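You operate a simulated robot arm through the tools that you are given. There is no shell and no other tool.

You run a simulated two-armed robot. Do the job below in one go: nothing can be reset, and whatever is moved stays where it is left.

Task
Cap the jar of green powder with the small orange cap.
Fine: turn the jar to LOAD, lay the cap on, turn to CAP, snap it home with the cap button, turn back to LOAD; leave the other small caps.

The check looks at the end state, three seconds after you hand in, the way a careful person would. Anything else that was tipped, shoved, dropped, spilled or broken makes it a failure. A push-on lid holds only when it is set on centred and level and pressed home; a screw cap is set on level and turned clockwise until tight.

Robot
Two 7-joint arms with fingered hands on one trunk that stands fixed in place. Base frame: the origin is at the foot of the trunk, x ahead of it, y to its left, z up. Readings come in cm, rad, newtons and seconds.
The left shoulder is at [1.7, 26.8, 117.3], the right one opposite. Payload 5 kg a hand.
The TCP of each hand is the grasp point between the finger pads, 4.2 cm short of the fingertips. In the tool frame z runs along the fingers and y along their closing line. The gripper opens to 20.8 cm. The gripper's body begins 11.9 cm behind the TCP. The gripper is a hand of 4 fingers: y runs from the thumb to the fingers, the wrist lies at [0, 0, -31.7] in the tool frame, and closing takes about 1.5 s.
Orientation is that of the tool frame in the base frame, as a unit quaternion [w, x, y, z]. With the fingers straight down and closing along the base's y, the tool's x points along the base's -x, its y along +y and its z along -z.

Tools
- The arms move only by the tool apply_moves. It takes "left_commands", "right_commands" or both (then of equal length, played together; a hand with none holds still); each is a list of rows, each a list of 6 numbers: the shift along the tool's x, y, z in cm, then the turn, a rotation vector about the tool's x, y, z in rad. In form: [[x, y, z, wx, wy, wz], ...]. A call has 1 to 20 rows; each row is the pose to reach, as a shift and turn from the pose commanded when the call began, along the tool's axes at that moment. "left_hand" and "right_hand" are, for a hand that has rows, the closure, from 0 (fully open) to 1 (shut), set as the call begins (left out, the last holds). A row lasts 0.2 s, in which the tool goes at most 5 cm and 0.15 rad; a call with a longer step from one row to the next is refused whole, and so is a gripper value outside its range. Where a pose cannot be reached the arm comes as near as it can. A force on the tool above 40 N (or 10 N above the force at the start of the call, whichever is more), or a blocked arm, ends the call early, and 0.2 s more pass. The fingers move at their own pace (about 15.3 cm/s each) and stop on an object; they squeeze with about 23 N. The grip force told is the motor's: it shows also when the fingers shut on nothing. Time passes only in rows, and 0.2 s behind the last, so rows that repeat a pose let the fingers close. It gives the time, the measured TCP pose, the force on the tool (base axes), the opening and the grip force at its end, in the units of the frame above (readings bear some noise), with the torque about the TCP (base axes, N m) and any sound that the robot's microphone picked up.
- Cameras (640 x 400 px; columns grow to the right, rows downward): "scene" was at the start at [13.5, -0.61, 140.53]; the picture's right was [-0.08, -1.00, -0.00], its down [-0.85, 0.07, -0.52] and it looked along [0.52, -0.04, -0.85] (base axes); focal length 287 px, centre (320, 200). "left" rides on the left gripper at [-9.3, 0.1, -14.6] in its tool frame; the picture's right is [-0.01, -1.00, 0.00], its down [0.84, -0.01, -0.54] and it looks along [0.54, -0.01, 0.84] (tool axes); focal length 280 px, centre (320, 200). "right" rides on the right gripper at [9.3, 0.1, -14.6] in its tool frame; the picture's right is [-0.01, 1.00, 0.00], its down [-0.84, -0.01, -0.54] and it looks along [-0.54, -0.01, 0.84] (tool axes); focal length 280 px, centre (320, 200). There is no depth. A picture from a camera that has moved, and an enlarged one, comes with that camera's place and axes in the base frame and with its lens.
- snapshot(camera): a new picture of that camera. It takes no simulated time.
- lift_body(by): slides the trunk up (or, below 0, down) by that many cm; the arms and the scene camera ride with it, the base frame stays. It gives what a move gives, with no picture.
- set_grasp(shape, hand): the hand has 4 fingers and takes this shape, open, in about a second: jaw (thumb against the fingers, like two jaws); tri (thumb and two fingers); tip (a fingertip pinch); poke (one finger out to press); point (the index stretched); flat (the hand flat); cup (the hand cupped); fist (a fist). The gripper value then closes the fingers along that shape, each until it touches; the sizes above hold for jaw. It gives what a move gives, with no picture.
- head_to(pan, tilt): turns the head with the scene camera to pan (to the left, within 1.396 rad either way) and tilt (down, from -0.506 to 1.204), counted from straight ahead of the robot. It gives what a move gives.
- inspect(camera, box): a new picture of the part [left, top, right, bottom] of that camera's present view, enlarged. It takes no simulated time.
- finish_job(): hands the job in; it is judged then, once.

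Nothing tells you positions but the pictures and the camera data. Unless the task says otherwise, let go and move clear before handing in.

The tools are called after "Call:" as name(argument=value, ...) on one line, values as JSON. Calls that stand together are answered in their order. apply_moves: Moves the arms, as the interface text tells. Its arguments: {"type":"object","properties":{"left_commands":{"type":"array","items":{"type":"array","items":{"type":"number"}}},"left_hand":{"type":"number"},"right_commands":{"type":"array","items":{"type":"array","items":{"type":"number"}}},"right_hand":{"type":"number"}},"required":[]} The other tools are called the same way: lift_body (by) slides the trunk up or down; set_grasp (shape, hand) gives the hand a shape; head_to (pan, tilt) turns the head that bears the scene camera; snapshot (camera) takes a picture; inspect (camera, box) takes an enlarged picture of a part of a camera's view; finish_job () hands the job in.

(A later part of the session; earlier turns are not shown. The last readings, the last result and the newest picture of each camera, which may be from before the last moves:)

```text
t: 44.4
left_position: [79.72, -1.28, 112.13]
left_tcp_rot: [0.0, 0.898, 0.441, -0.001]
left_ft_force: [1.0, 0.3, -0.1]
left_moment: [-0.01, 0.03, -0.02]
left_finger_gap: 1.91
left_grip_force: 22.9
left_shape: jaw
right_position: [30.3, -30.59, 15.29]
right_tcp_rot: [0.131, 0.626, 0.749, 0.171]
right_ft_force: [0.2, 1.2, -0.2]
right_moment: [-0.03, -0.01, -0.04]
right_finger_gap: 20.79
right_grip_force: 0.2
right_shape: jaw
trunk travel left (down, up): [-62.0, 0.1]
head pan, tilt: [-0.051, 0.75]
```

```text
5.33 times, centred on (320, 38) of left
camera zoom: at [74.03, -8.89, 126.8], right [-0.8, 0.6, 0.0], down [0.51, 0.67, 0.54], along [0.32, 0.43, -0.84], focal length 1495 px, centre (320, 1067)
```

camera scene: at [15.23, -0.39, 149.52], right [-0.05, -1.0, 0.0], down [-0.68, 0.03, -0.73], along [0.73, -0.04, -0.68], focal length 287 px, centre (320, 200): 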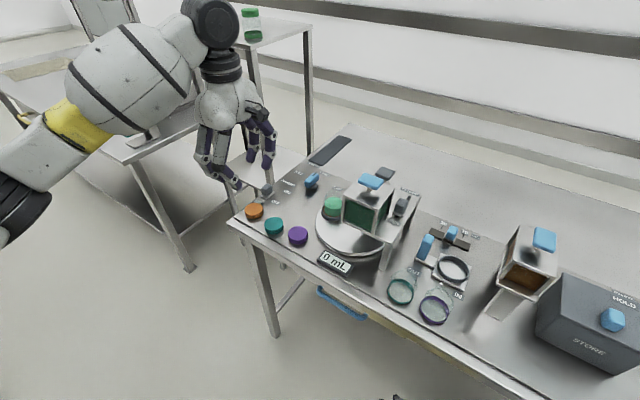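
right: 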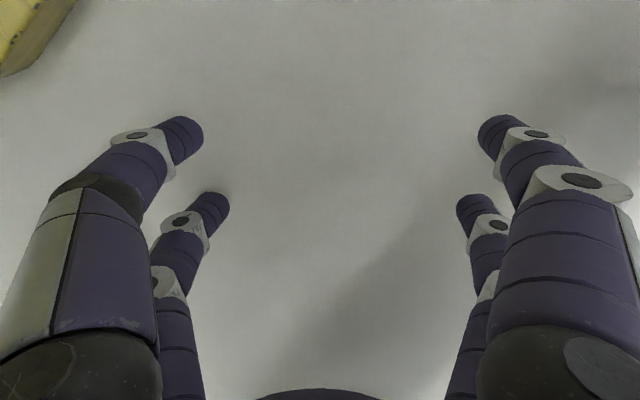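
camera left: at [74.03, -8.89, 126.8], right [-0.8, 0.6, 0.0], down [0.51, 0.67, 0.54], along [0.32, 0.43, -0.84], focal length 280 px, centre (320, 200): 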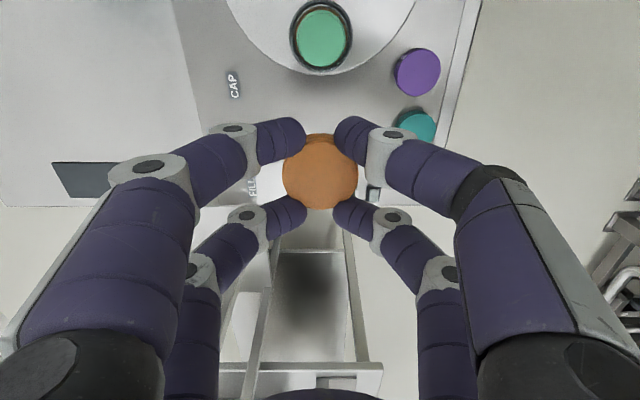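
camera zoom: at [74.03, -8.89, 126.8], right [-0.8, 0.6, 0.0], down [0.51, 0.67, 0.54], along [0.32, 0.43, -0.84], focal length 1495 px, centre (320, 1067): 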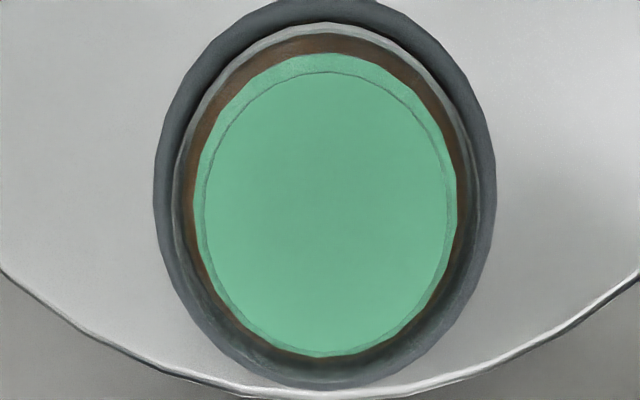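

The jar mouth measures r≈2.2–2.4 cm with its rim at z≈96, and sits 7.7 cm along −x of my tool. I'll move over it and lower to about 1.5 cm above the rim to check alignment.

Call:
apply_moves(left_commands=[[-2.6, -0.02, 0, 0, 0, 0], [-5.2, -0.04, 0, 0, 0, 0], [-7.7, -0.05, 0, 0, 0, 0], [-7.7, -0.05, 2.5, 0, 0, 0], [-7.7, -0.05, 5.0, 0, 0, 0], [-7.7, -0.05, 7.5, 0, 0, 0], [-7.7, -0.05, 9.2, 0, 0, 0], [-7.7, -0.05, 9.2, 0, 0, 0]])

Call:
snapshot(camera="left")

Call:
inspect(camera="left", box=[260, 110, 380, 230])

Call:
inspect(camera="scene", box=[300, 150, 380, 230])

```text
t: 46.2
left_position: [74.94, -7.44, 102.99]
left_tcp_rot: [0.0, 0.898, 0.44, 0.0]
left_ft_force: [0.2, -0.6, 0.0]
left_moment: [0.04, -0.07, -0.01]
left_finger_gap: 1.86
left_grip_force: 23.2
left_shape: jaw
right_position: [30.25, -30.56, 15.33]
right_tcp_rot: [0.132, 0.626, 0.749, 0.171]
right_ft_force: [-0.1, 0.4, 0.7]
right_moment: [0.0, -0.05, -0.03]
right_finger_gap: 20.78
right_grip_force: 0.1
right_shape: jaw
trunk travel left (down, up): [-62.0, 0.1]
head pan, tilt: [-0.051, 0.75]
```

```text
taken
camera left: at [69.12, -14.96, 117.63], right [-0.8, 0.6, 0.0], down [0.51, 0.67, 0.54], along [0.32, 0.43, -0.84], focal length 280 px, centre (320, 200)
```

left: 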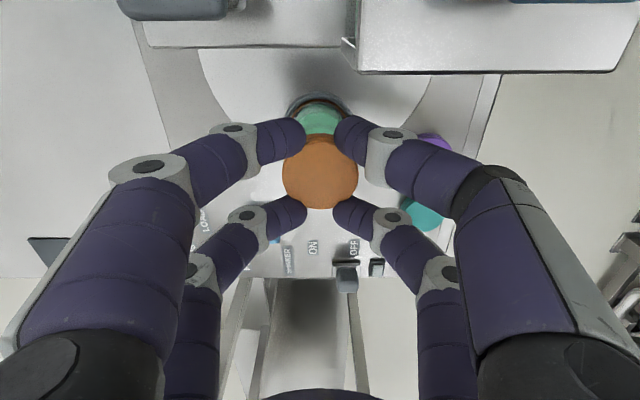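

```text
3.33 times, centred on (320, 170) of left
camera zoom: at [69.12, -14.96, 117.63], right [-0.8, 0.6, 0.0], down [0.51, 0.67, 0.54], along [0.32, 0.43, -0.84], focal length 935 px, centre (320, 300)
```

zoom: 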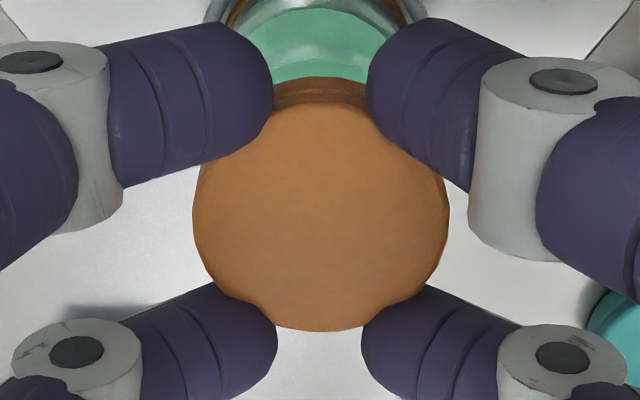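

```text
5.00 times, centred on (340, 190) of scene
camera zoom: at [15.17, -0.43, 149.53], right [-0.05, -1.0, 0.0], down [-0.68, 0.03, -0.73], along [0.73, -0.04, -0.68], focal length 1436 px, centre (220, 250)
```

zoom: 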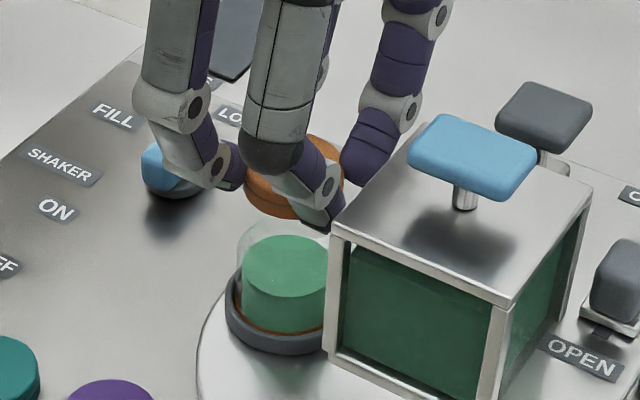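

Call:
inspect(camera="left", box=[280, 85, 360, 140])

Call:
inspect(camera="scene", box=[315, 170, 355, 215])

```text
7.27 times, centred on (320, 112) of left
camera zoom: at [69.12, -14.96, 117.63], right [-0.8, 0.6, 0.0], down [0.51, 0.67, 0.54], along [0.32, 0.43, -0.84], focal length 2039 px, centre (320, 836)
```

zoom: 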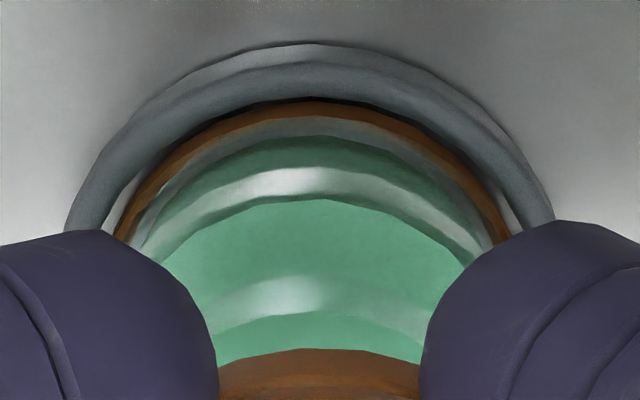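

```text
8.89 times, centred on (335, 192) of scene
camera zoom: at [15.17, -0.43, 149.53], right [-0.05, -1.0, 0.0], down [-0.68, 0.03, -0.73], along [0.73, -0.04, -0.68], focal length 2553 px, centre (187, 267)
```

zoom: 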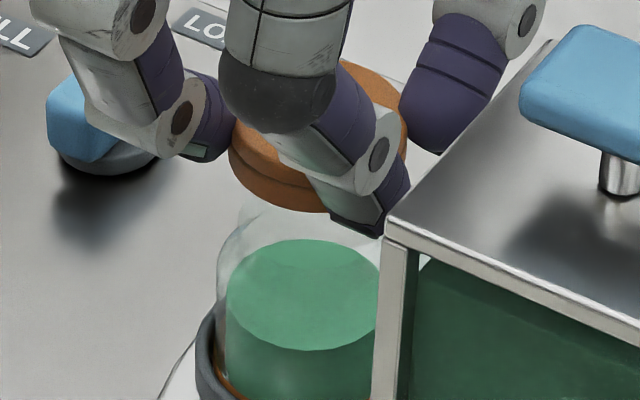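

The alignment looks good within a couple of millimetres. I'll lower gently and watch the force for contact with the rim.

Call:
apply_moves(left_commands=[[0, 0, 0.5, 0, 0, 0], [0, 0, 1.0, 0, 0, 0], [0, 0, 1.4, 0, 0, 0], [0, 0, 1.4, 0, 0, 0]])

Call:
inspect(camera="scene", box=[315, 170, 355, 215])

Call:
inspect(camera="left", box=[260, 90, 380, 230])

```text
t: 47.2
left_position: [74.84, -7.46, 101.48]
left_tcp_rot: [-0.002, 0.898, 0.439, -0.001]
left_ft_force: [0.3, -0.3, -0.7]
left_moment: [-0.01, 0.01, -0.03]
left_finger_gap: 1.86
left_grip_force: 23.0
left_shape: jaw
right_position: [30.34, -30.57, 15.43]
right_tcp_rot: [0.131, 0.626, 0.75, 0.171]
right_ft_force: [0.2, 0.3, -0.4]
right_moment: [-0.02, -0.01, 0.0]
right_finger_gap: 20.76
right_grip_force: 0.1
right_shape: jaw
trunk travel left (down, up): [-62.0, 0.1]
head pan, tilt: [-0.051, 0.75]
```

```text
8.89 times, centred on (335, 192) of scene
camera zoom: at [15.22, -0.42, 149.52], right [-0.05, -1.0, 0.0], down [-0.68, 0.03, -0.73], along [0.73, -0.04, -0.68], focal length 2553 px, centre (187, 267)
```

zoom: 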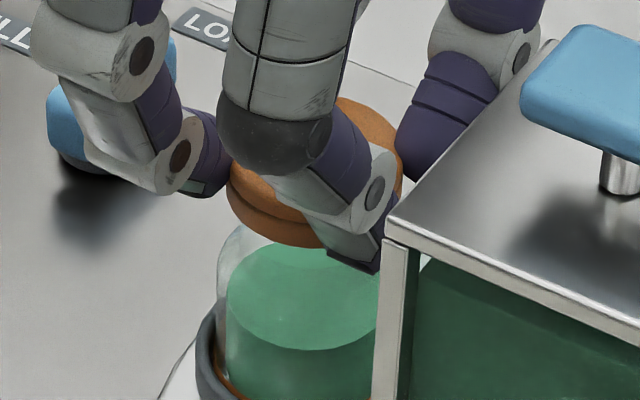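

```text
2.86 times, centred on (320, 160) of left
camera zoom: at [69.12, -14.91, 116.17], right [-0.8, 0.6, 0.0], down [0.51, 0.67, 0.54], along [0.32, 0.43, -0.84], focal length 801 px, centre (320, 314)
```

zoom: 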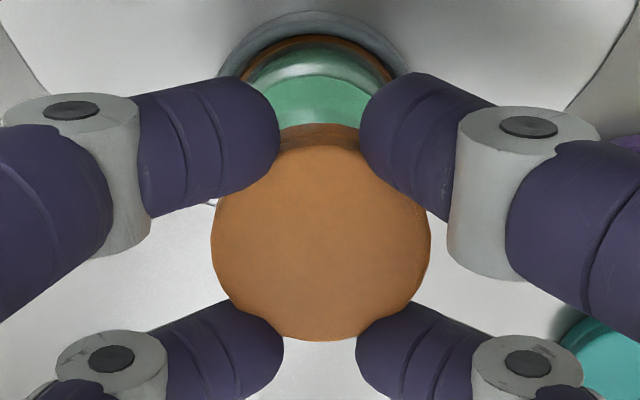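

Call:
apply_moves(left_commands=[[0, 0, 0.2, 0, 0, 0], [0, 0, 0.4, 0, 0, 0], [0, 0, 0.6, 0, 0, 0], [0, 0, 0.8, 0, 0, 0], [0, 0, 0.9, 0, 0, 0], [0, 0, 0.9, 0, 0, 0]])

Call:
inspect(camera="scene", box=[315, 170, 355, 215])

```text
t: 48.6
left_position: [74.89, -7.43, 100.71]
left_tcp_rot: [-0.001, 0.898, 0.439, 0.0]
left_ft_force: [0.3, -0.6, -0.6]
left_moment: [0.0, -0.03, 0.01]
left_finger_gap: 1.89
left_grip_force: 22.9
left_shape: jaw
right_position: [30.41, -30.5, 15.4]
right_tcp_rot: [0.131, 0.626, 0.749, 0.172]
right_ft_force: [0.3, -0.9, 0.3]
right_moment: [0.01, 0.0, -0.02]
right_finger_gap: 20.79
right_grip_force: 0.1
right_shape: jaw
trunk travel left (down, up): [-62.0, 0.1]
head pan, tilt: [-0.051, 0.75]
```

```text
8.89 times, centred on (335, 192) of scene
camera zoom: at [15.22, -0.42, 149.52], right [-0.05, -1.0, 0.0], down [-0.68, 0.03, -0.73], along [0.73, -0.04, -0.68], focal length 2553 px, centre (187, 267)
```

zoom: 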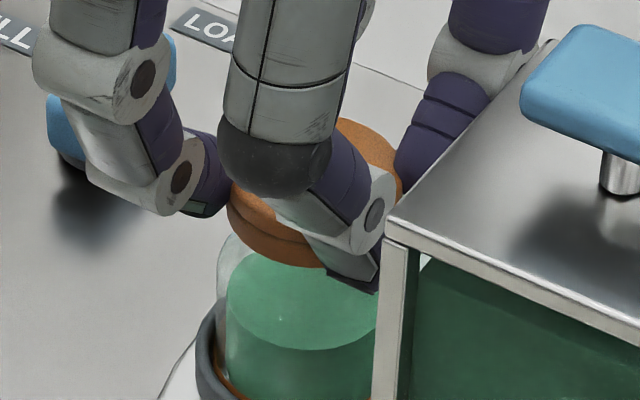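

No contact yet, and the cap's bottom is right at rim height. I'll continue down in fine steps.

Call:
apply_moves(left_commands=[[0, 0, 0.12, 0, 0, 0], [0, 0, 0.24, 0, 0, 0], [0, 0, 0.36, 0, 0, 0], [0, 0, 0.48, 0, 0, 0], [0, 0, 0.6, 0, 0, 0], [0, 0, 0.6, 0, 0, 0]])

Call:
inspect(camera="scene", box=[315, 170, 355, 215])

Call:
inspect(camera="left", box=[260, 90, 380, 230])

```text
t: 50.0
left_position: [74.75, -7.4, 100.02]
left_tcp_rot: [0.0, 0.899, 0.439, 0.0]
left_ft_force: [1.3, 1.0, 6.8]
left_moment: [0.07, -0.21, 0.02]
left_finger_gap: 1.89
left_grip_force: 22.9
left_shape: jaw
right_position: [30.23, -30.66, 15.4]
right_tcp_rot: [0.131, 0.626, 0.749, 0.171]
right_ft_force: [-0.4, -0.6, -0.4]
right_moment: [0.02, 0.0, 0.01]
right_finger_gap: 20.81
right_grip_force: 0.1
right_shape: jaw
trunk travel left (down, up): [-62.0, 0.1]
head pan, tilt: [-0.051, 0.75]
```

```text
8.89 times, centred on (335, 192) of scene
camera zoom: at [15.19, -0.41, 149.53], right [-0.05, -1.0, 0.0], down [-0.68, 0.03, -0.73], along [0.73, -0.04, -0.68], focal length 2553 px, centre (187, 267)
```

zoom: 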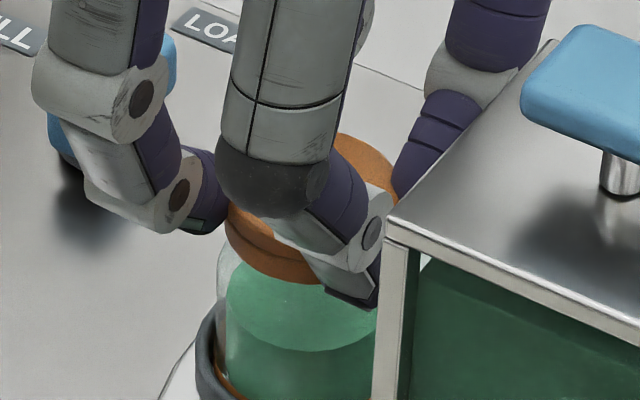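

```text
2.86 times, centred on (320, 160) of left
camera zoom: at [69.02, -14.86, 114.74], right [-0.8, 0.6, 0.0], down [0.51, 0.67, 0.54], along [0.32, 0.43, -0.84], focal length 801 px, centre (320, 314)
```

zoom: 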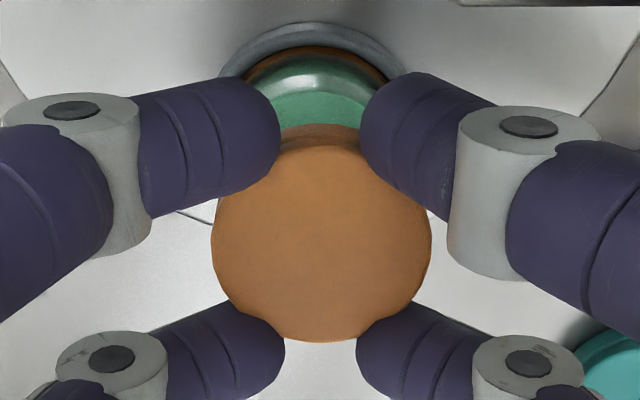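

First contact: 6.8 N with the cap skirt about half a centimetre over the rim, slightly heavier on the far side. I'll nudge 1 mm toward +x while pressing only lightly to see whether it seats further.

Call:
apply_moves(left_commands=[[0.06, 0.08, 0.0, 0, 0, 0], [0.06, 0.08, 0.1, 0, 0, 0], [0.06, 0.08, 0.2, 0, 0, 0], [0.06, 0.08, 0.2, 0, 0, 0]])

Call:
inspect(camera="scene", box=[315, 170, 355, 215])

```text
t: 51.0
left_position: [74.81, -7.31, 99.95]
left_tcp_rot: [0.0, 0.898, 0.439, -0.001]
left_ft_force: [0.0, -0.1, 20.8]
left_moment: [0.14, -0.39, -0.02]
left_finger_gap: 1.92
left_grip_force: 23.0
left_shape: jaw
right_position: [30.35, -30.49, 15.35]
right_tcp_rot: [0.132, 0.626, 0.749, 0.172]
right_ft_force: [0.1, 0.2, 1.4]
right_moment: [-0.02, 0.02, 0.01]
right_finger_gap: 20.8
right_grip_force: 0.1
right_shape: jaw
trunk travel left (down, up): [-62.0, 0.1]
head pan, tilt: [-0.051, 0.75]
```

```text
8.89 times, centred on (335, 192) of scene
camera zoom: at [15.1, -0.41, 149.55], right [-0.05, -1.0, 0.0], down [-0.68, 0.03, -0.73], along [0.73, -0.04, -0.68], focal length 2553 px, centre (187, 267)
```

zoom: 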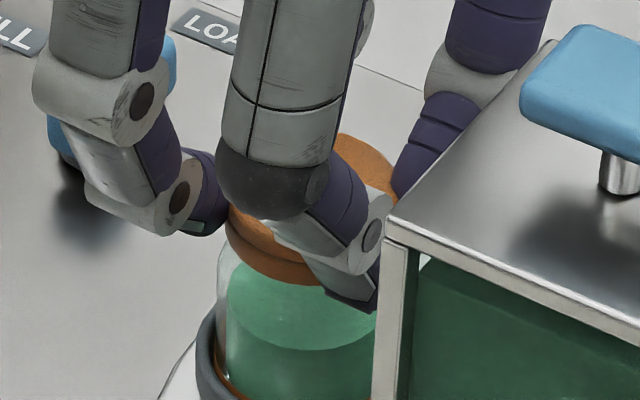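

The contact is stiff at 20 N with no sideways load. I'll back off a hair, then test gently sideways to learn whether the skirt is captured around the neck.

Call:
apply_moves(left_commands=[[0, 0, -0.15, 0, 0, 0], [0, 0, -0.15, 0, 0, 0], [0.12, 0, -0.15, 0, 0, 0], [0.25, 0, -0.15, 0, 0, 0], [0.25, 0, -0.15, 0, 0, 0]])

Call:
apply_moves(left_commands=[[-0.12, 0, 0, 0, 0, 0], [-0.25, 0, 0, 0, 0, 0], [-0.37, 0, 0, 0, 0, 0], [-0.5, 0, 0, 0, 0, 0], [-0.5, 0, 0, 0, 0, 0]])

Call:
apply_moves(left_commands=[[0.12, 0, 0, 0, 0, 0], [0.25, 0, 0, 0, 0, 0], [0.25, 0.12, 0, 0, 0, 0], [0.25, 0.25, 0, 0, 0, 0], [0.25, 0.25, 0, 0, 0, 0]])

Call:
apply_moves(left_commands=[[0, -0.12, 0, 0, 0, 0], [0, -0.25, 0, 0, 0, 0], [0, -0.37, 0, 0, 0, 0], [0, -0.5, 0, 0, 0, 0], [0, -0.5, 0, 0, 0, 0]])

```text
t: 52.2
left_position: [75.09, -7.21, 100.03]
left_tcp_rot: [-0.001, 0.898, 0.44, 0.0]
left_ft_force: [-2.7, -2.4, 13.6]
left_moment: [-0.11, -0.12, 0.0]
left_finger_gap: 1.95
left_grip_force: 23.3
left_shape: jaw
right_position: [30.26, -30.67, 15.31]
right_tcp_rot: [0.133, 0.626, 0.749, 0.172]
right_ft_force: [-0.6, 0.2, -0.6]
right_moment: [0.0, -0.01, -0.01]
right_finger_gap: 20.78
right_grip_force: 0.1
right_shape: jaw
trunk travel left (down, up): [-62.0, 0.1]
head pan, tilt: [-0.051, 0.75]
```

```text
t: 53.4
left_position: [74.61, -7.5, 100.04]
left_tcp_rot: [-0.001, 0.898, 0.44, 0.0]
left_ft_force: [1.7, 1.8, 5.6]
left_moment: [0.08, -0.15, 0.01]
left_finger_gap: 1.94
left_grip_force: 23.2
left_shape: jaw
right_position: [30.41, -30.46, 15.37]
right_tcp_rot: [0.131, 0.626, 0.75, 0.172]
right_ft_force: [-0.4, -0.5, -0.7]
right_moment: [-0.01, 0.03, 0.0]
right_finger_gap: 20.78
right_grip_force: 0.1
right_shape: jaw
trunk travel left (down, up): [-62.0, 0.1]
head pan, tilt: [-0.051, 0.75]
```

```text
t: 54.6
left_position: [75.1, -7.67, 100.13]
left_tcp_rot: [0.0, 0.899, 0.439, 0.0]
left_ft_force: [-2.1, -1.1, 7.1]
left_moment: [0.06, -0.09, -0.02]
left_finger_gap: 1.93
left_grip_force: 22.9
left_shape: jaw
right_position: [30.26, -30.54, 15.29]
right_tcp_rot: [0.132, 0.626, 0.749, 0.171]
right_ft_force: [0.3, -1.0, -0.4]
right_moment: [0.02, 0.02, 0.03]
right_finger_gap: 20.8
right_grip_force: 0.0
right_shape: jaw
trunk travel left (down, up): [-62.0, 0.1]
head pan, tilt: [-0.051, 0.75]
```

```text
t: 55.8
left_position: [74.6, -7.26, 99.81]
left_tcp_rot: [0.0, 0.899, 0.439, 0.0]
left_ft_force: [2.9, 0.5, 10.4]
left_moment: [-0.13, -0.29, 0.07]
left_finger_gap: 1.94
left_grip_force: 22.3
left_shape: jaw
right_position: [30.42, -30.56, 15.38]
right_tcp_rot: [0.131, 0.626, 0.75, 0.171]
right_ft_force: [-0.6, 0.3, -0.3]
right_moment: [0.0, 0.0, -0.02]
right_finger_gap: 20.78
right_grip_force: 0.0
right_shape: jaw
trunk travel left (down, up): [-62.0, 0.1]
head pan, tilt: [-0.051, 0.75]
```

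The cap slides only with friction, so it is resting on the rim and not yet captured; my circle measurements put the jar about 1 mm further along +e. I'll settle there with a light load and release.

Call:
apply_moves(left_commands=[[0.05, 0.12, -0.03, 0, 0, 0], [0.1, 0.25, -0.05, 0, 0, 0], [0.1, 0.25, -0.05, 0, 0, 0], [0.1, 0.25, -0.05, 0, 0, 0]])

Call:
inspect(camera="left", box=[260, 80, 380, 220])

Call:
inspect(camera="scene", box=[315, 170, 355, 215])

```text
t: 56.8
left_position: [74.89, -7.34, 100.07]
left_tcp_rot: [-0.001, 0.898, 0.44, -0.001]
left_ft_force: [-1.1, -1.0, 5.8]
left_moment: [-0.06, -0.12, -0.01]
left_finger_gap: 1.92
left_grip_force: 22.8
left_shape: jaw
right_position: [30.35, -30.46, 15.4]
right_tcp_rot: [0.131, 0.626, 0.749, 0.171]
right_ft_force: [0.6, 0.0, -0.2]
right_moment: [-0.04, 0.02, -0.04]
right_finger_gap: 20.79
right_grip_force: 0.0
right_shape: jaw
trunk travel left (down, up): [-62.0, 0.1]
head pan, tilt: [-0.051, 0.75]
```

```text
2.86 times, centred on (320, 150) of left
camera zoom: at [69.15, -14.83, 114.67], right [-0.8, 0.6, 0.0], down [0.51, 0.67, 0.54], along [0.32, 0.43, -0.84], focal length 801 px, centre (320, 343)
```

zoom: 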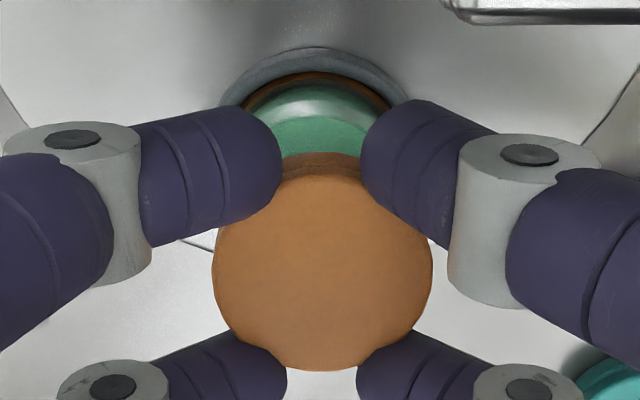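

```text
8.89 times, centred on (335, 192) of scene
camera zoom: at [15.18, -0.42, 149.52], right [-0.05, -1.0, 0.0], down [-0.68, 0.03, -0.73], along [0.73, -0.04, -0.68], focal length 2553 px, centre (187, 267)
```

zoom: 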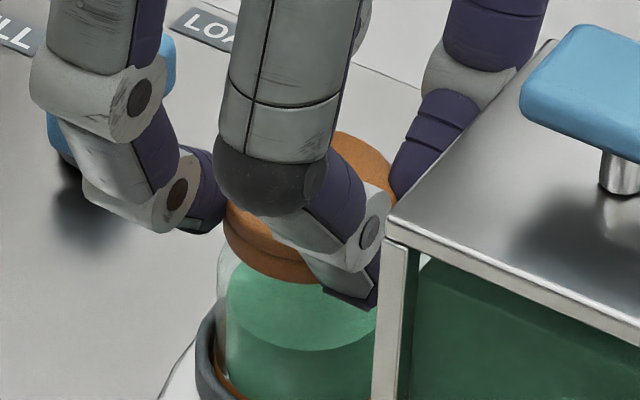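

Call:
inspect(camera="left", box=[284, 92, 356, 142])

Call:
inspect(camera="left", box=[275, 130, 365, 215])

```text
8.00 times, centred on (320, 117) of left
camera zoom: at [69.15, -14.83, 114.67], right [-0.8, 0.6, 0.0], down [0.51, 0.67, 0.54], along [0.32, 0.43, -0.84], focal length 2243 px, centre (320, 864)
```

zoom: 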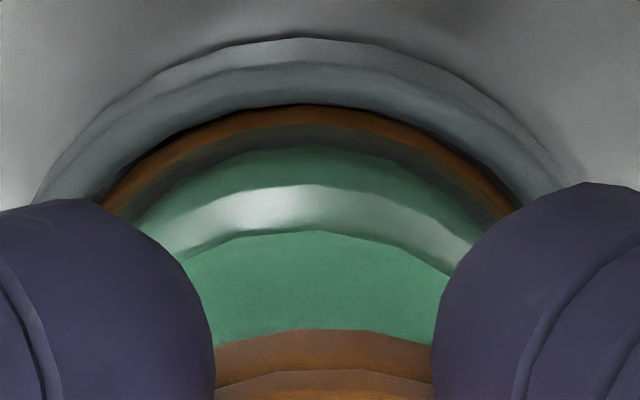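

```text
4.71 times, centred on (320, 172) of left
camera zoom: at [69.15, -14.83, 114.67], right [-0.8, 0.6, 0.0], down [0.51, 0.67, 0.54], along [0.32, 0.43, -0.84], focal length 1320 px, centre (320, 329)
```

zoom: 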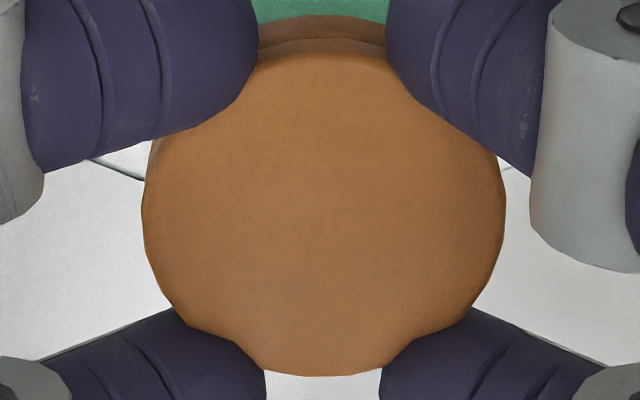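

The hand-camera rings suggest the jar is about 2 mm further toward +x, and the contact moment agrees (bearing on the +x side). I'll shift that way under light load and see whether the cap drops into place.

Call:
apply_moves(left_commands=[[0.03, 0.1, 0.0, 0, 0, 0], [0.05, 0.2, 0.0, 0, 0, 0], [0.05, 0.2, 0.0, 0, 0, 0]])

Call:
apply_moves(left_commands=[[0, 0, 0.08, 0, 0, 0], [0, 0, 0.16, 0, 0, 0], [0, 0, 0.16, 0, 0, 0]])

Call:
inspect(camera="left", box=[284, 92, 356, 142])

```text
t: 57.6
left_position: [75.01, -7.4, 100.02]
left_tcp_rot: [0.0, 0.898, 0.439, 0.0]
left_ft_force: [-1.5, -0.8, 4.5]
left_moment: [-0.07, -0.05, -0.03]
left_finger_gap: 1.92
left_grip_force: 22.6
left_shape: jaw
right_position: [30.35, -30.6, 15.22]
right_tcp_rot: [0.131, 0.626, 0.749, 0.17]
right_ft_force: [0.0, -1.5, 0.2]
right_moment: [0.02, 0.01, -0.03]
right_finger_gap: 20.79
right_grip_force: 0.1
right_shape: jaw
trunk travel left (down, up): [-62.0, 0.1]
head pan, tilt: [-0.051, 0.75]
```

```text
t: 58.4
left_position: [75.1, -7.33, 99.99]
left_tcp_rot: [0.0, 0.899, 0.439, 0.0]
left_ft_force: [-1.9, -1.6, 7.6]
left_moment: [-0.11, -0.07, -0.04]
left_finger_gap: 1.92
left_grip_force: 23.1
left_shape: jaw
right_position: [30.41, -30.5, 15.3]
right_tcp_rot: [0.131, 0.626, 0.75, 0.171]
right_ft_force: [-0.1, -0.8, 0.3]
right_moment: [0.0, -0.02, 0.05]
right_finger_gap: 20.81
right_grip_force: 0.1
right_shape: jaw
trunk travel left (down, up): [-62.0, 0.1]
head pan, tilt: [-0.051, 0.75]
```

```text
8.00 times, centred on (320, 117) of left
camera zoom: at [69.35, -14.84, 114.67], right [-0.8, 0.6, 0.0], down [0.51, 0.67, 0.54], along [0.32, 0.43, -0.84], focal length 2243 px, centre (320, 864)
```

zoom: 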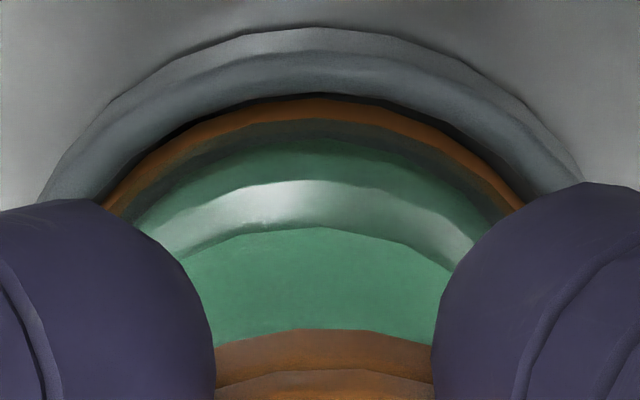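

Call:
inspect(camera="scene", box=[315, 170, 355, 215])

Call:
inspect(camera="left", box=[275, 130, 365, 215])

```text
8.89 times, centred on (335, 192) of scene
camera zoom: at [15.17, -0.42, 149.53], right [-0.05, -1.0, 0.0], down [-0.68, 0.03, -0.73], along [0.73, -0.04, -0.68], focal length 2553 px, centre (187, 267)
```

zoom: 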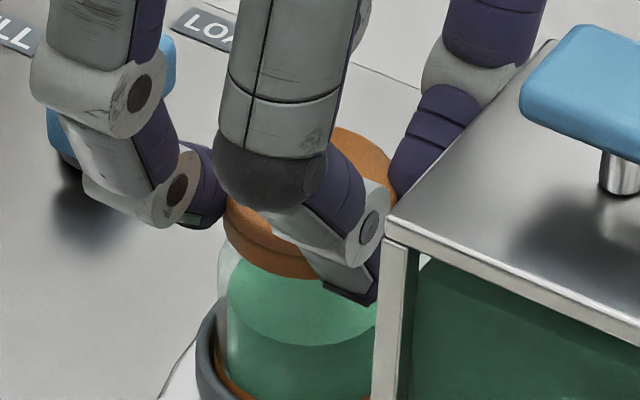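

```text
4.71 times, centred on (320, 172) of left
camera zoom: at [69.35, -14.84, 114.67], right [-0.8, 0.6, 0.0], down [0.51, 0.67, 0.54], along [0.32, 0.43, -0.84], focal length 1320 px, centre (320, 329)
```

zoom: 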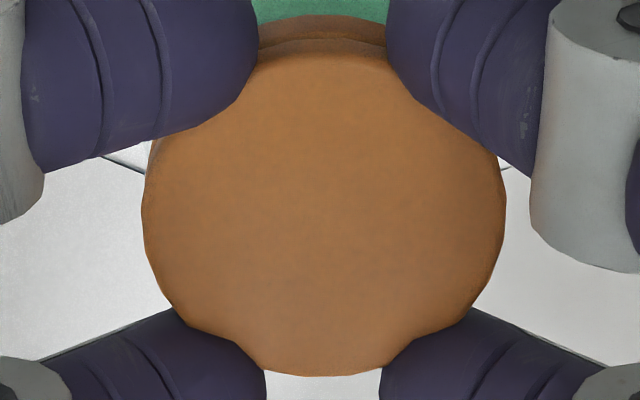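

The jar itself moved along with the cap, and the side forces spring back in proportion, so the cap is captured on the neck. I'll go back to the zero-side-force point and ease the load before letting go.

Call:
apply_moves(left_commands=[[-0.1, -0.06, 0, 0, 0, 0], [-0.2, -0.12, 0, 0, 0, 0], [-0.2, -0.12, -0.05, 0, 0, 0], [-0.2, -0.12, -0.1, 0, 0, 0], [-0.2, -0.12, -0.1, 0, 0, 0]])

Call:
inspect(camera="scene", box=[315, 170, 355, 215])

Call:
inspect(camera="left", box=[284, 92, 356, 142])

```text
t: 59.6
left_position: [75.07, -7.54, 99.87]
left_tcp_rot: [0.001, 0.898, 0.439, 0.0]
left_ft_force: [2.4, 2.0, 9.0]
left_moment: [0.01, -0.25, 0.04]
left_finger_gap: 1.93
left_grip_force: 23.0
left_shape: jaw
right_position: [30.4, -30.63, 15.41]
right_tcp_rot: [0.132, 0.625, 0.75, 0.171]
right_ft_force: [-0.7, 0.4, -0.1]
right_moment: [0.0, -0.02, 0.01]
right_finger_gap: 20.8
right_grip_force: 0.1
right_shape: jaw
trunk travel left (down, up): [-62.0, 0.1]
head pan, tilt: [-0.051, 0.75]
```

```text
8.89 times, centred on (335, 192) of scene
camera zoom: at [15.18, -0.4, 149.53], right [-0.05, -1.0, 0.0], down [-0.68, 0.03, -0.73], along [0.73, -0.04, -0.68], focal length 2553 px, centre (187, 267)
```

zoom: 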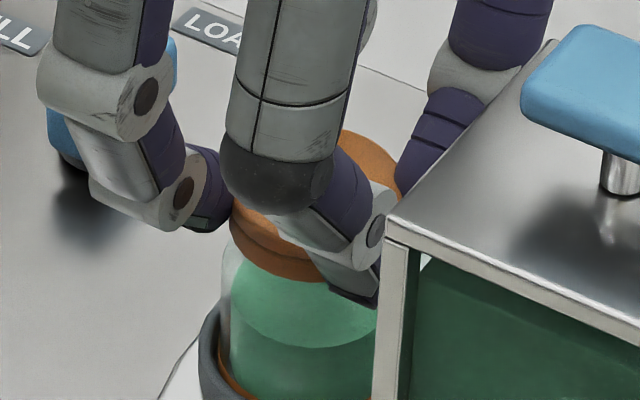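

```text
8.00 times, centred on (320, 117) of left
camera zoom: at [69.24, -15.0, 114.64], right [-0.8, 0.6, 0.0], down [0.51, 0.67, 0.54], along [0.32, 0.43, -0.84], focal length 2243 px, centre (320, 864)
```

zoom: 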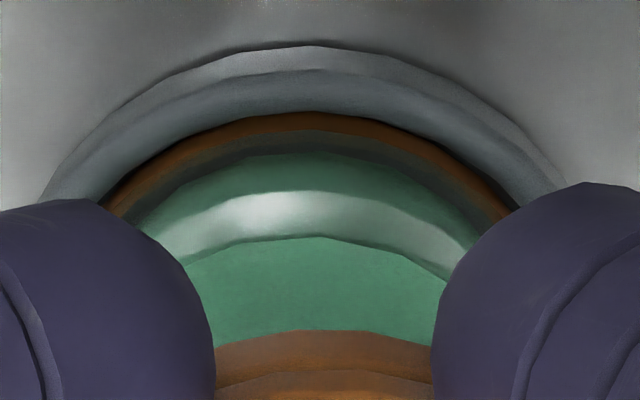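

Call:
apply_moves(left_commands=[[0.06, 0.03, 0, 0, 0, 0], [0.11, 0.06, -0.05, 0, 0, 0], [0.11, 0.06, -0.08, 0, 0, 0], [0.11, 0.06, -0.08, 0, 0, 0]])

```text
t: 60.6
left_position: [75.0, -7.3, 100.02]
left_tcp_rot: [0.0, 0.899, 0.439, 0.0]
left_ft_force: [-0.8, -0.9, 6.9]
left_moment: [-0.1, -0.09, 0.0]
left_finger_gap: 1.91
left_grip_force: 22.8
left_shape: jaw
right_position: [30.4, -30.56, 15.22]
right_tcp_rot: [0.131, 0.625, 0.75, 0.171]
right_ft_force: [0.2, 0.0, -0.2]
right_moment: [0.0, -0.02, 0.0]
right_finger_gap: 20.79
right_grip_force: 0.1
right_shape: jaw
trunk travel left (down, up): [-62.0, 0.1]
head pan, tilt: [-0.051, 0.75]
```

The side load is nearly zero now. I'll open the fingers to let the cap sit on the jar.

Call:
apply_moves(left_commands=[[0, 0, 0, 0, 0, 0], [0, 0, 0, 0, 0, 0], [0, 0, 0, 0, 0, 0]], left_hand=0.84)

Call:
apply_moves(left_commands=[[0, 0, 0, 0, 0, 0], [0, 0, 0, 0, 0, 0], [0, 0, 0, 0, 0, 0]], left_hand=0.72)

Call:
inspect(camera="left", box=[240, 90, 400, 230])

Call:
inspect(camera="scene", box=[315, 170, 355, 215])

```text
t: 61.4
left_position: [75.05, -7.38, 99.95]
left_tcp_rot: [-0.001, 0.899, 0.438, 0.0]
left_ft_force: [0.5, -0.2, 0.1]
left_moment: [0.0, 0.01, 0.05]
left_finger_gap: 3.33
left_grip_force: 0.0
left_shape: jaw
right_position: [30.36, -30.59, 15.39]
right_tcp_rot: [0.131, 0.626, 0.749, 0.171]
right_ft_force: [-0.2, 0.4, -0.3]
right_moment: [0.01, 0.0, 0.0]
right_finger_gap: 20.8
right_grip_force: 0.1
right_shape: jaw
trunk travel left (down, up): [-62.0, 0.1]
head pan, tilt: [-0.051, 0.75]
```

```text
t: 62.2
left_position: [74.97, -7.35, 99.99]
left_tcp_rot: [-0.001, 0.898, 0.44, -0.001]
left_ft_force: [-0.1, -0.7, 0.1]
left_moment: [-0.02, -0.01, 0.03]
left_finger_gap: 5.75
left_grip_force: 0.1
left_shape: jaw
right_position: [30.41, -30.56, 15.34]
right_tcp_rot: [0.131, 0.626, 0.749, 0.172]
right_ft_force: [0.4, 0.1, -0.4]
right_moment: [-0.01, -0.02, -0.02]
right_finger_gap: 20.79
right_grip_force: 0.0
right_shape: jaw
trunk travel left (down, up): [-62.0, 0.1]
head pan, tilt: [-0.051, 0.75]
```

```text
2.86 times, centred on (320, 160) of left
camera zoom: at [69.3, -14.89, 114.64], right [-0.8, 0.6, 0.0], down [0.51, 0.67, 0.54], along [0.32, 0.43, -0.84], focal length 801 px, centre (320, 314)
```

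zoom: 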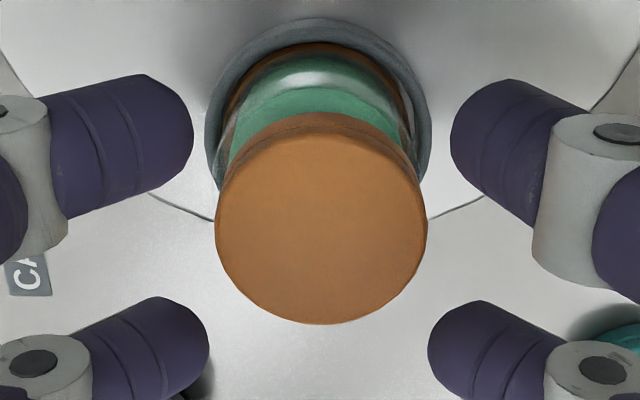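

```text
8.89 times, centred on (335, 192) of scene
camera zoom: at [15.22, -0.42, 149.52], right [-0.05, -1.0, 0.0], down [-0.68, 0.03, -0.73], along [0.73, -0.04, -0.68], focal length 2553 px, centre (187, 267)
```

zoom: 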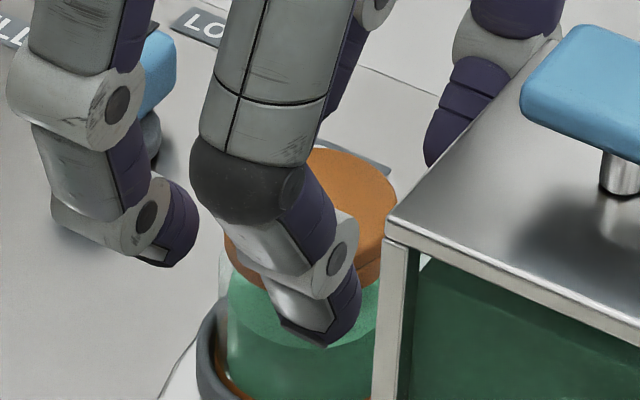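

After release the cap settled about half a centimetre lower onto the neck. I'll lift the hand straight up and check that it is level and centred.

Call:
apply_moves(left_commands=[[0, 0, -1.0, 0, 0, 0], [0, 0, -3.0, 0, 0, 0], [0, 0, -6.0, 0, 0, 0], [0, 0, -9.0, 0, 0, 0], [0, 0, -12.0, 0, 0, 0]])

Call:
snapshot(camera="left")

Call:
inspect(camera="left", box=[270, 40, 370, 140])

Call:
inspect(camera="scene", box=[305, 170, 365, 225])

```text
t: 63.4
left_position: [74.93, -7.31, 112.05]
left_tcp_rot: [-0.001, 0.899, 0.438, 0.0]
left_ft_force: [-0.1, 0.1, -0.1]
left_moment: [0.04, -0.07, 0.01]
left_finger_gap: 5.77
left_grip_force: 0.0
left_shape: jaw
right_position: [30.28, -30.65, 15.25]
right_tcp_rot: [0.131, 0.626, 0.75, 0.17]
right_ft_force: [-0.5, 0.7, -0.4]
right_moment: [0.03, -0.03, -0.02]
right_finger_gap: 20.77
right_grip_force: 0.1
right_shape: jaw
trunk travel left (down, up): [-62.0, 0.1]
head pan, tilt: [-0.051, 0.75]
```

```text
taken
camera left: at [69.2, -14.92, 126.61], right [-0.8, 0.6, 0.0], down [0.51, 0.67, 0.54], along [0.32, 0.43, -0.84], focal length 280 px, centre (320, 200)
```

left: 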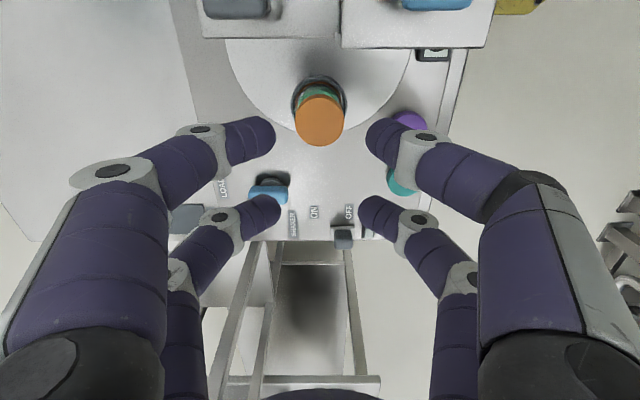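

```text
4.00 times, centred on (320, 90) of left
camera zoom: at [69.2, -14.92, 126.61], right [-0.8, 0.6, 0.0], down [0.51, 0.67, 0.54], along [0.32, 0.43, -0.84], focal length 1122 px, centre (320, 640)
```

zoom: 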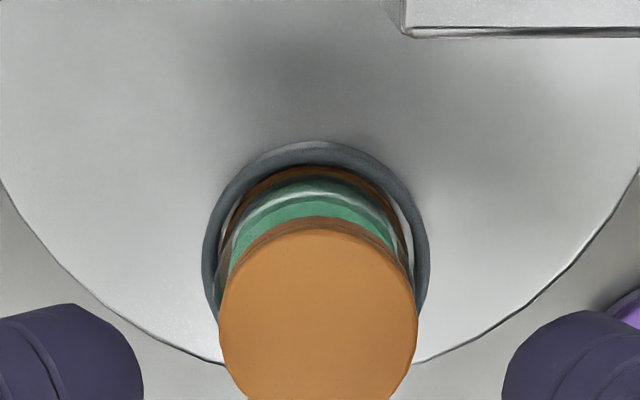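

```text
7.27 times, centred on (335, 198) of scene
camera zoom: at [15.16, -0.42, 149.54], right [-0.05, -1.0, 0.0], down [-0.68, 0.03, -0.73], along [0.73, -0.04, -0.68], focal length 2089 px, centre (211, 218)
```

zoom: 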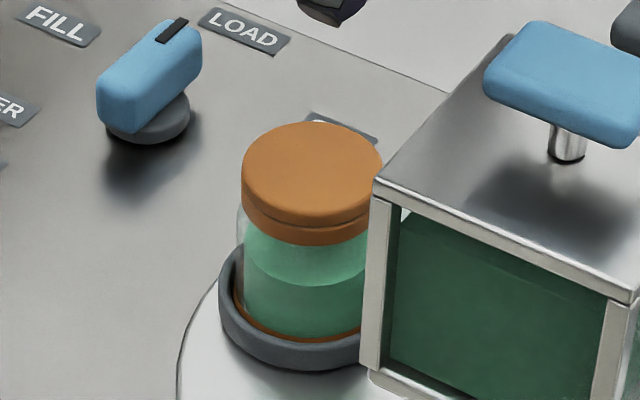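

The cap sits level and centred on the jar. Next I'll turn the knob to CAP, so I'm moving the hand to straddle the knob bar at its LOAD angle.

Call:
apply_moves(left_commands=[[1.64, 0.89, 0, -0.0185, 0.0015, -0.1318], [3.28, 1.79, 0, -0.037, 0.0031, -0.2636], [4.92, 2.68, 0, -0.0555, 0.0046, -0.3954], [6.56, 3.58, 0, -0.0739, 0.0062, -0.5272], [8.2, 4.47, 0, -0.0924, 0.0077, -0.659], [9.84, 5.36, 0, -0.1109, 0.0093, -0.7909], [11.48, 6.26, 1.95, -0.1294, 0.0108, -0.9227], [13.12, 7.15, 3.9, -0.1479, 0.0123, -1.0545], [13.12, 7.15, 5.85, -0.1664, 0.0139, -1.1863], [13.12, 7.15, 7.8, -0.1848, 0.0154, -1.3181], [13.12, 7.15, 9.75, -0.2033, 0.017, -1.4499], [13.12, 7.15, 11.7, -0.2218, 0.0185, -1.5817], [13.12, 7.15, 11.7, -0.2218, 0.0185, -1.5817]], left_hand=0.74)

Call:
snapshot(camera="left")

Call:
inspect(camera="scene", box=[260, 120, 380, 220])

```text
t: 66.2
left_position: [88.95, -1.43, 100.35]
left_tcp_rot: [0.085, 0.314, 0.944, 0.051]
left_ft_force: [-0.5, -1.1, 0.0]
left_moment: [0.01, 0.02, -0.01]
left_finger_gap: 5.41
left_grip_force: 0.0
left_shape: jaw
right_position: [30.44, -30.54, 15.34]
right_tcp_rot: [0.13, 0.625, 0.75, 0.171]
right_ft_force: [0.7, 1.0, 0.2]
right_moment: [0.04, 0.04, 0.02]
right_finger_gap: 20.79
right_grip_force: 0.0
right_shape: jaw
trunk travel left (down, up): [-62.0, 0.1]
head pan, tilt: [-0.051, 0.75]
```

```text
taken
camera left: at [93.41, -7.61, 116.0], right [-0.57, -0.81, -0.15], down [-0.78, 0.47, 0.42], along [-0.27, 0.35, -0.9], focal length 280 px, centre (320, 200)
```

left: 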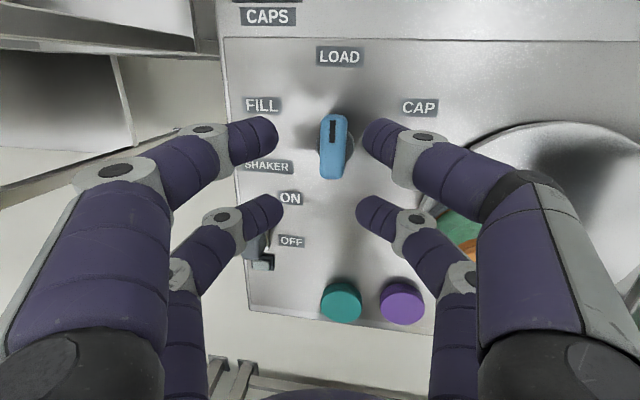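

```text
4.00 times, centred on (320, 170) of scene
camera zoom: at [15.23, -0.42, 149.53], right [-0.05, -1.0, 0.0], down [-0.68, 0.03, -0.73], along [0.73, -0.04, -0.68], focal length 1149 px, centre (320, 320)
```

zoom: 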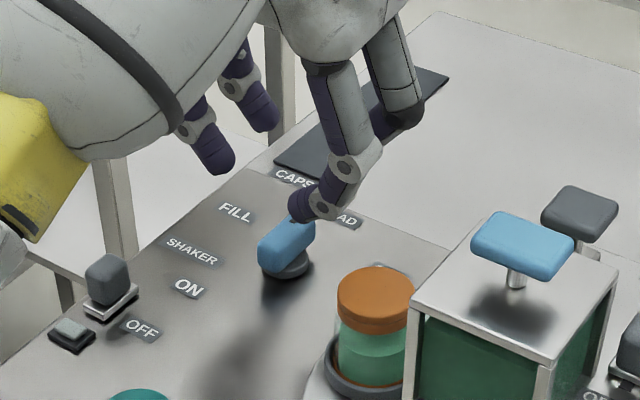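

Call:
inspect(camera="left", box=[280, 90, 400, 200])

```text
3.64 times, centred on (340, 145) of left
camera zoom: at [93.41, -7.61, 116.0], right [-0.57, -0.81, -0.15], down [-0.78, 0.47, 0.42], along [-0.27, 0.35, -0.9], focal length 1020 px, centre (247, 400)
```

zoom: 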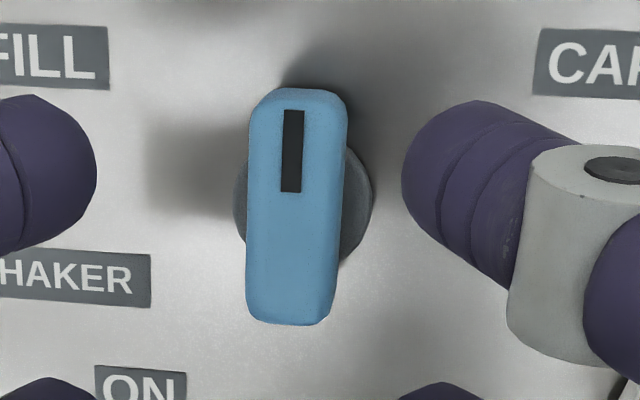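

The bar lines up with the fingers; the knob centre is about (89.4, −1.4). I'll lower around it.

Call:
apply_moves(left_commands=[[0.19, -0.23, 1.33, 0, 0, 0], [0.37, -0.46, 2.66, 0, 0, 0], [0.56, -0.69, 3.99, 0, 0, 0], [0.74, -0.92, 5.32, 0, 0, 0], [0.93, -1.15, 6.65, 0, 0, 0], [1.115, -1.384, 7.976, 0, 0, 0], [1.115, -1.384, 7.976, 0, 0, 0]])

Call:
snapshot(camera="left")

```text
t: 67.8
left_position: [88.32, -1.68, 92.12]
left_tcp_rot: [0.086, 0.315, 0.944, 0.052]
left_ft_force: [-0.6, -1.4, 3.5]
left_moment: [-0.03, 0.11, 0.04]
left_finger_gap: 5.43
left_grip_force: 0.1
left_shape: jaw
right_position: [30.37, -30.62, 15.46]
right_tcp_rot: [0.131, 0.626, 0.75, 0.171]
right_ft_force: [0.4, 0.9, 0.1]
right_moment: [-0.02, -0.01, 0.0]
right_finger_gap: 20.8
right_grip_force: 0.1
right_shape: jaw
trunk travel left (down, up): [-62.0, 0.1]
head pan, tilt: [-0.051, 0.75]
```

```text
taken
camera left: at [92.91, -7.81, 107.72], right [-0.57, -0.8, -0.15], down [-0.77, 0.48, 0.42], along [-0.26, 0.36, -0.9], focal length 280 px, centre (320, 200)
```

left: 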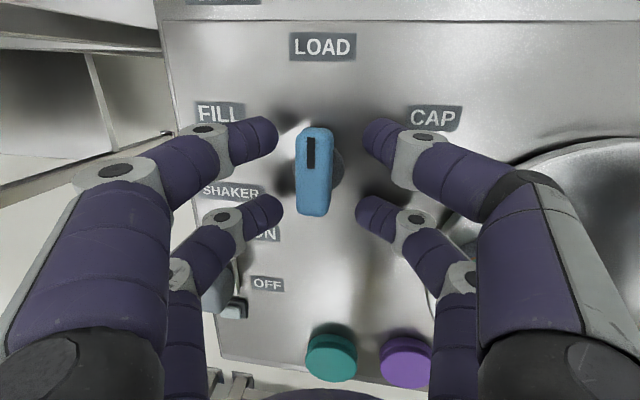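

I'm down around the bar; I'll nudge 3 mm to centre and close on it.

Call:
apply_moves(left_commands=[[-0.3, 0.2, 0, 0, 0, 0], [-0.3, 0.2, 0, 0, 0, 0], [-0.3, 0.2, 0, 0, 0, 0], [-0.3, 0.2, 0, 0, 0, 0], [-0.3, 0.2, 0, 0, 0, 0], [-0.3, 0.2, 0, 0, 0, 0]], left_hand=0.95)

Call:
snapshot(camera="left")

```text
t: 69.2
left_position: [88.76, -1.48, 92.02]
left_tcp_rot: [0.084, 0.314, 0.944, 0.052]
left_ft_force: [-22.0, 14.5, -15.4]
left_moment: [0.18, 0.82, 0.12]
left_finger_gap: 1.57
left_grip_force: 23.2
left_shape: jaw
right_position: [30.33, -30.55, 15.43]
right_tcp_rot: [0.131, 0.625, 0.75, 0.171]
right_ft_force: [-0.6, 0.7, -0.2]
right_moment: [0.02, -0.05, 0.02]
right_finger_gap: 20.78
right_grip_force: 0.1
right_shape: jaw
trunk travel left (down, up): [-62.0, 0.1]
head pan, tilt: [-0.051, 0.75]
```

```text
taken
camera left: at [93.36, -7.66, 107.67], right [-0.57, -0.81, -0.15], down [-0.77, 0.47, 0.42], along [-0.27, 0.36, -0.9], focal length 280 px, centre (320, 200)
```

left: 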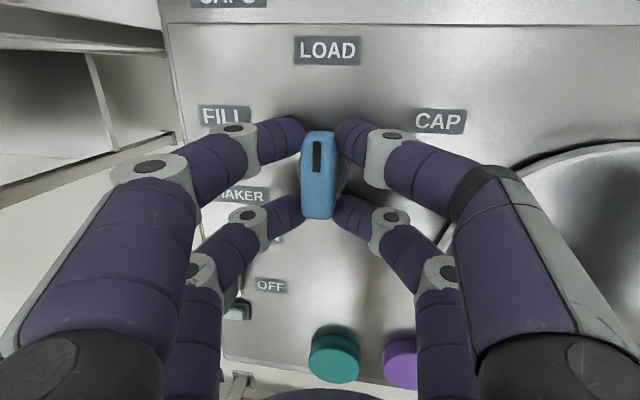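

The grip is firm but it pushes me along the bar, so I'll slide back 3 mm along the bar to relieve that.

Call:
apply_moves(left_commands=[[0.15, 0, 0, 0, 0, 0], [0.3, 0, 0, 0, 0, 0], [0.3, 0, 0, 0, 0, 0]])

```text
t: 70.0
left_position: [88.75, -1.36, 92.13]
left_tcp_rot: [0.085, 0.315, 0.944, 0.051]
left_ft_force: [-4.9, 2.4, -22.5]
left_moment: [-0.08, 0.49, 0.03]
left_finger_gap: 1.59
left_grip_force: 22.5
left_shape: jaw
right_position: [30.35, -30.67, 15.31]
right_tcp_rot: [0.131, 0.626, 0.749, 0.172]
right_ft_force: [-0.5, 0.3, -0.3]
right_moment: [-0.02, 0.01, 0.01]
right_finger_gap: 20.77
right_grip_force: 0.1
right_shape: jaw
trunk travel left (down, up): [-62.0, 0.1]
head pan, tilt: [-0.051, 0.75]
```

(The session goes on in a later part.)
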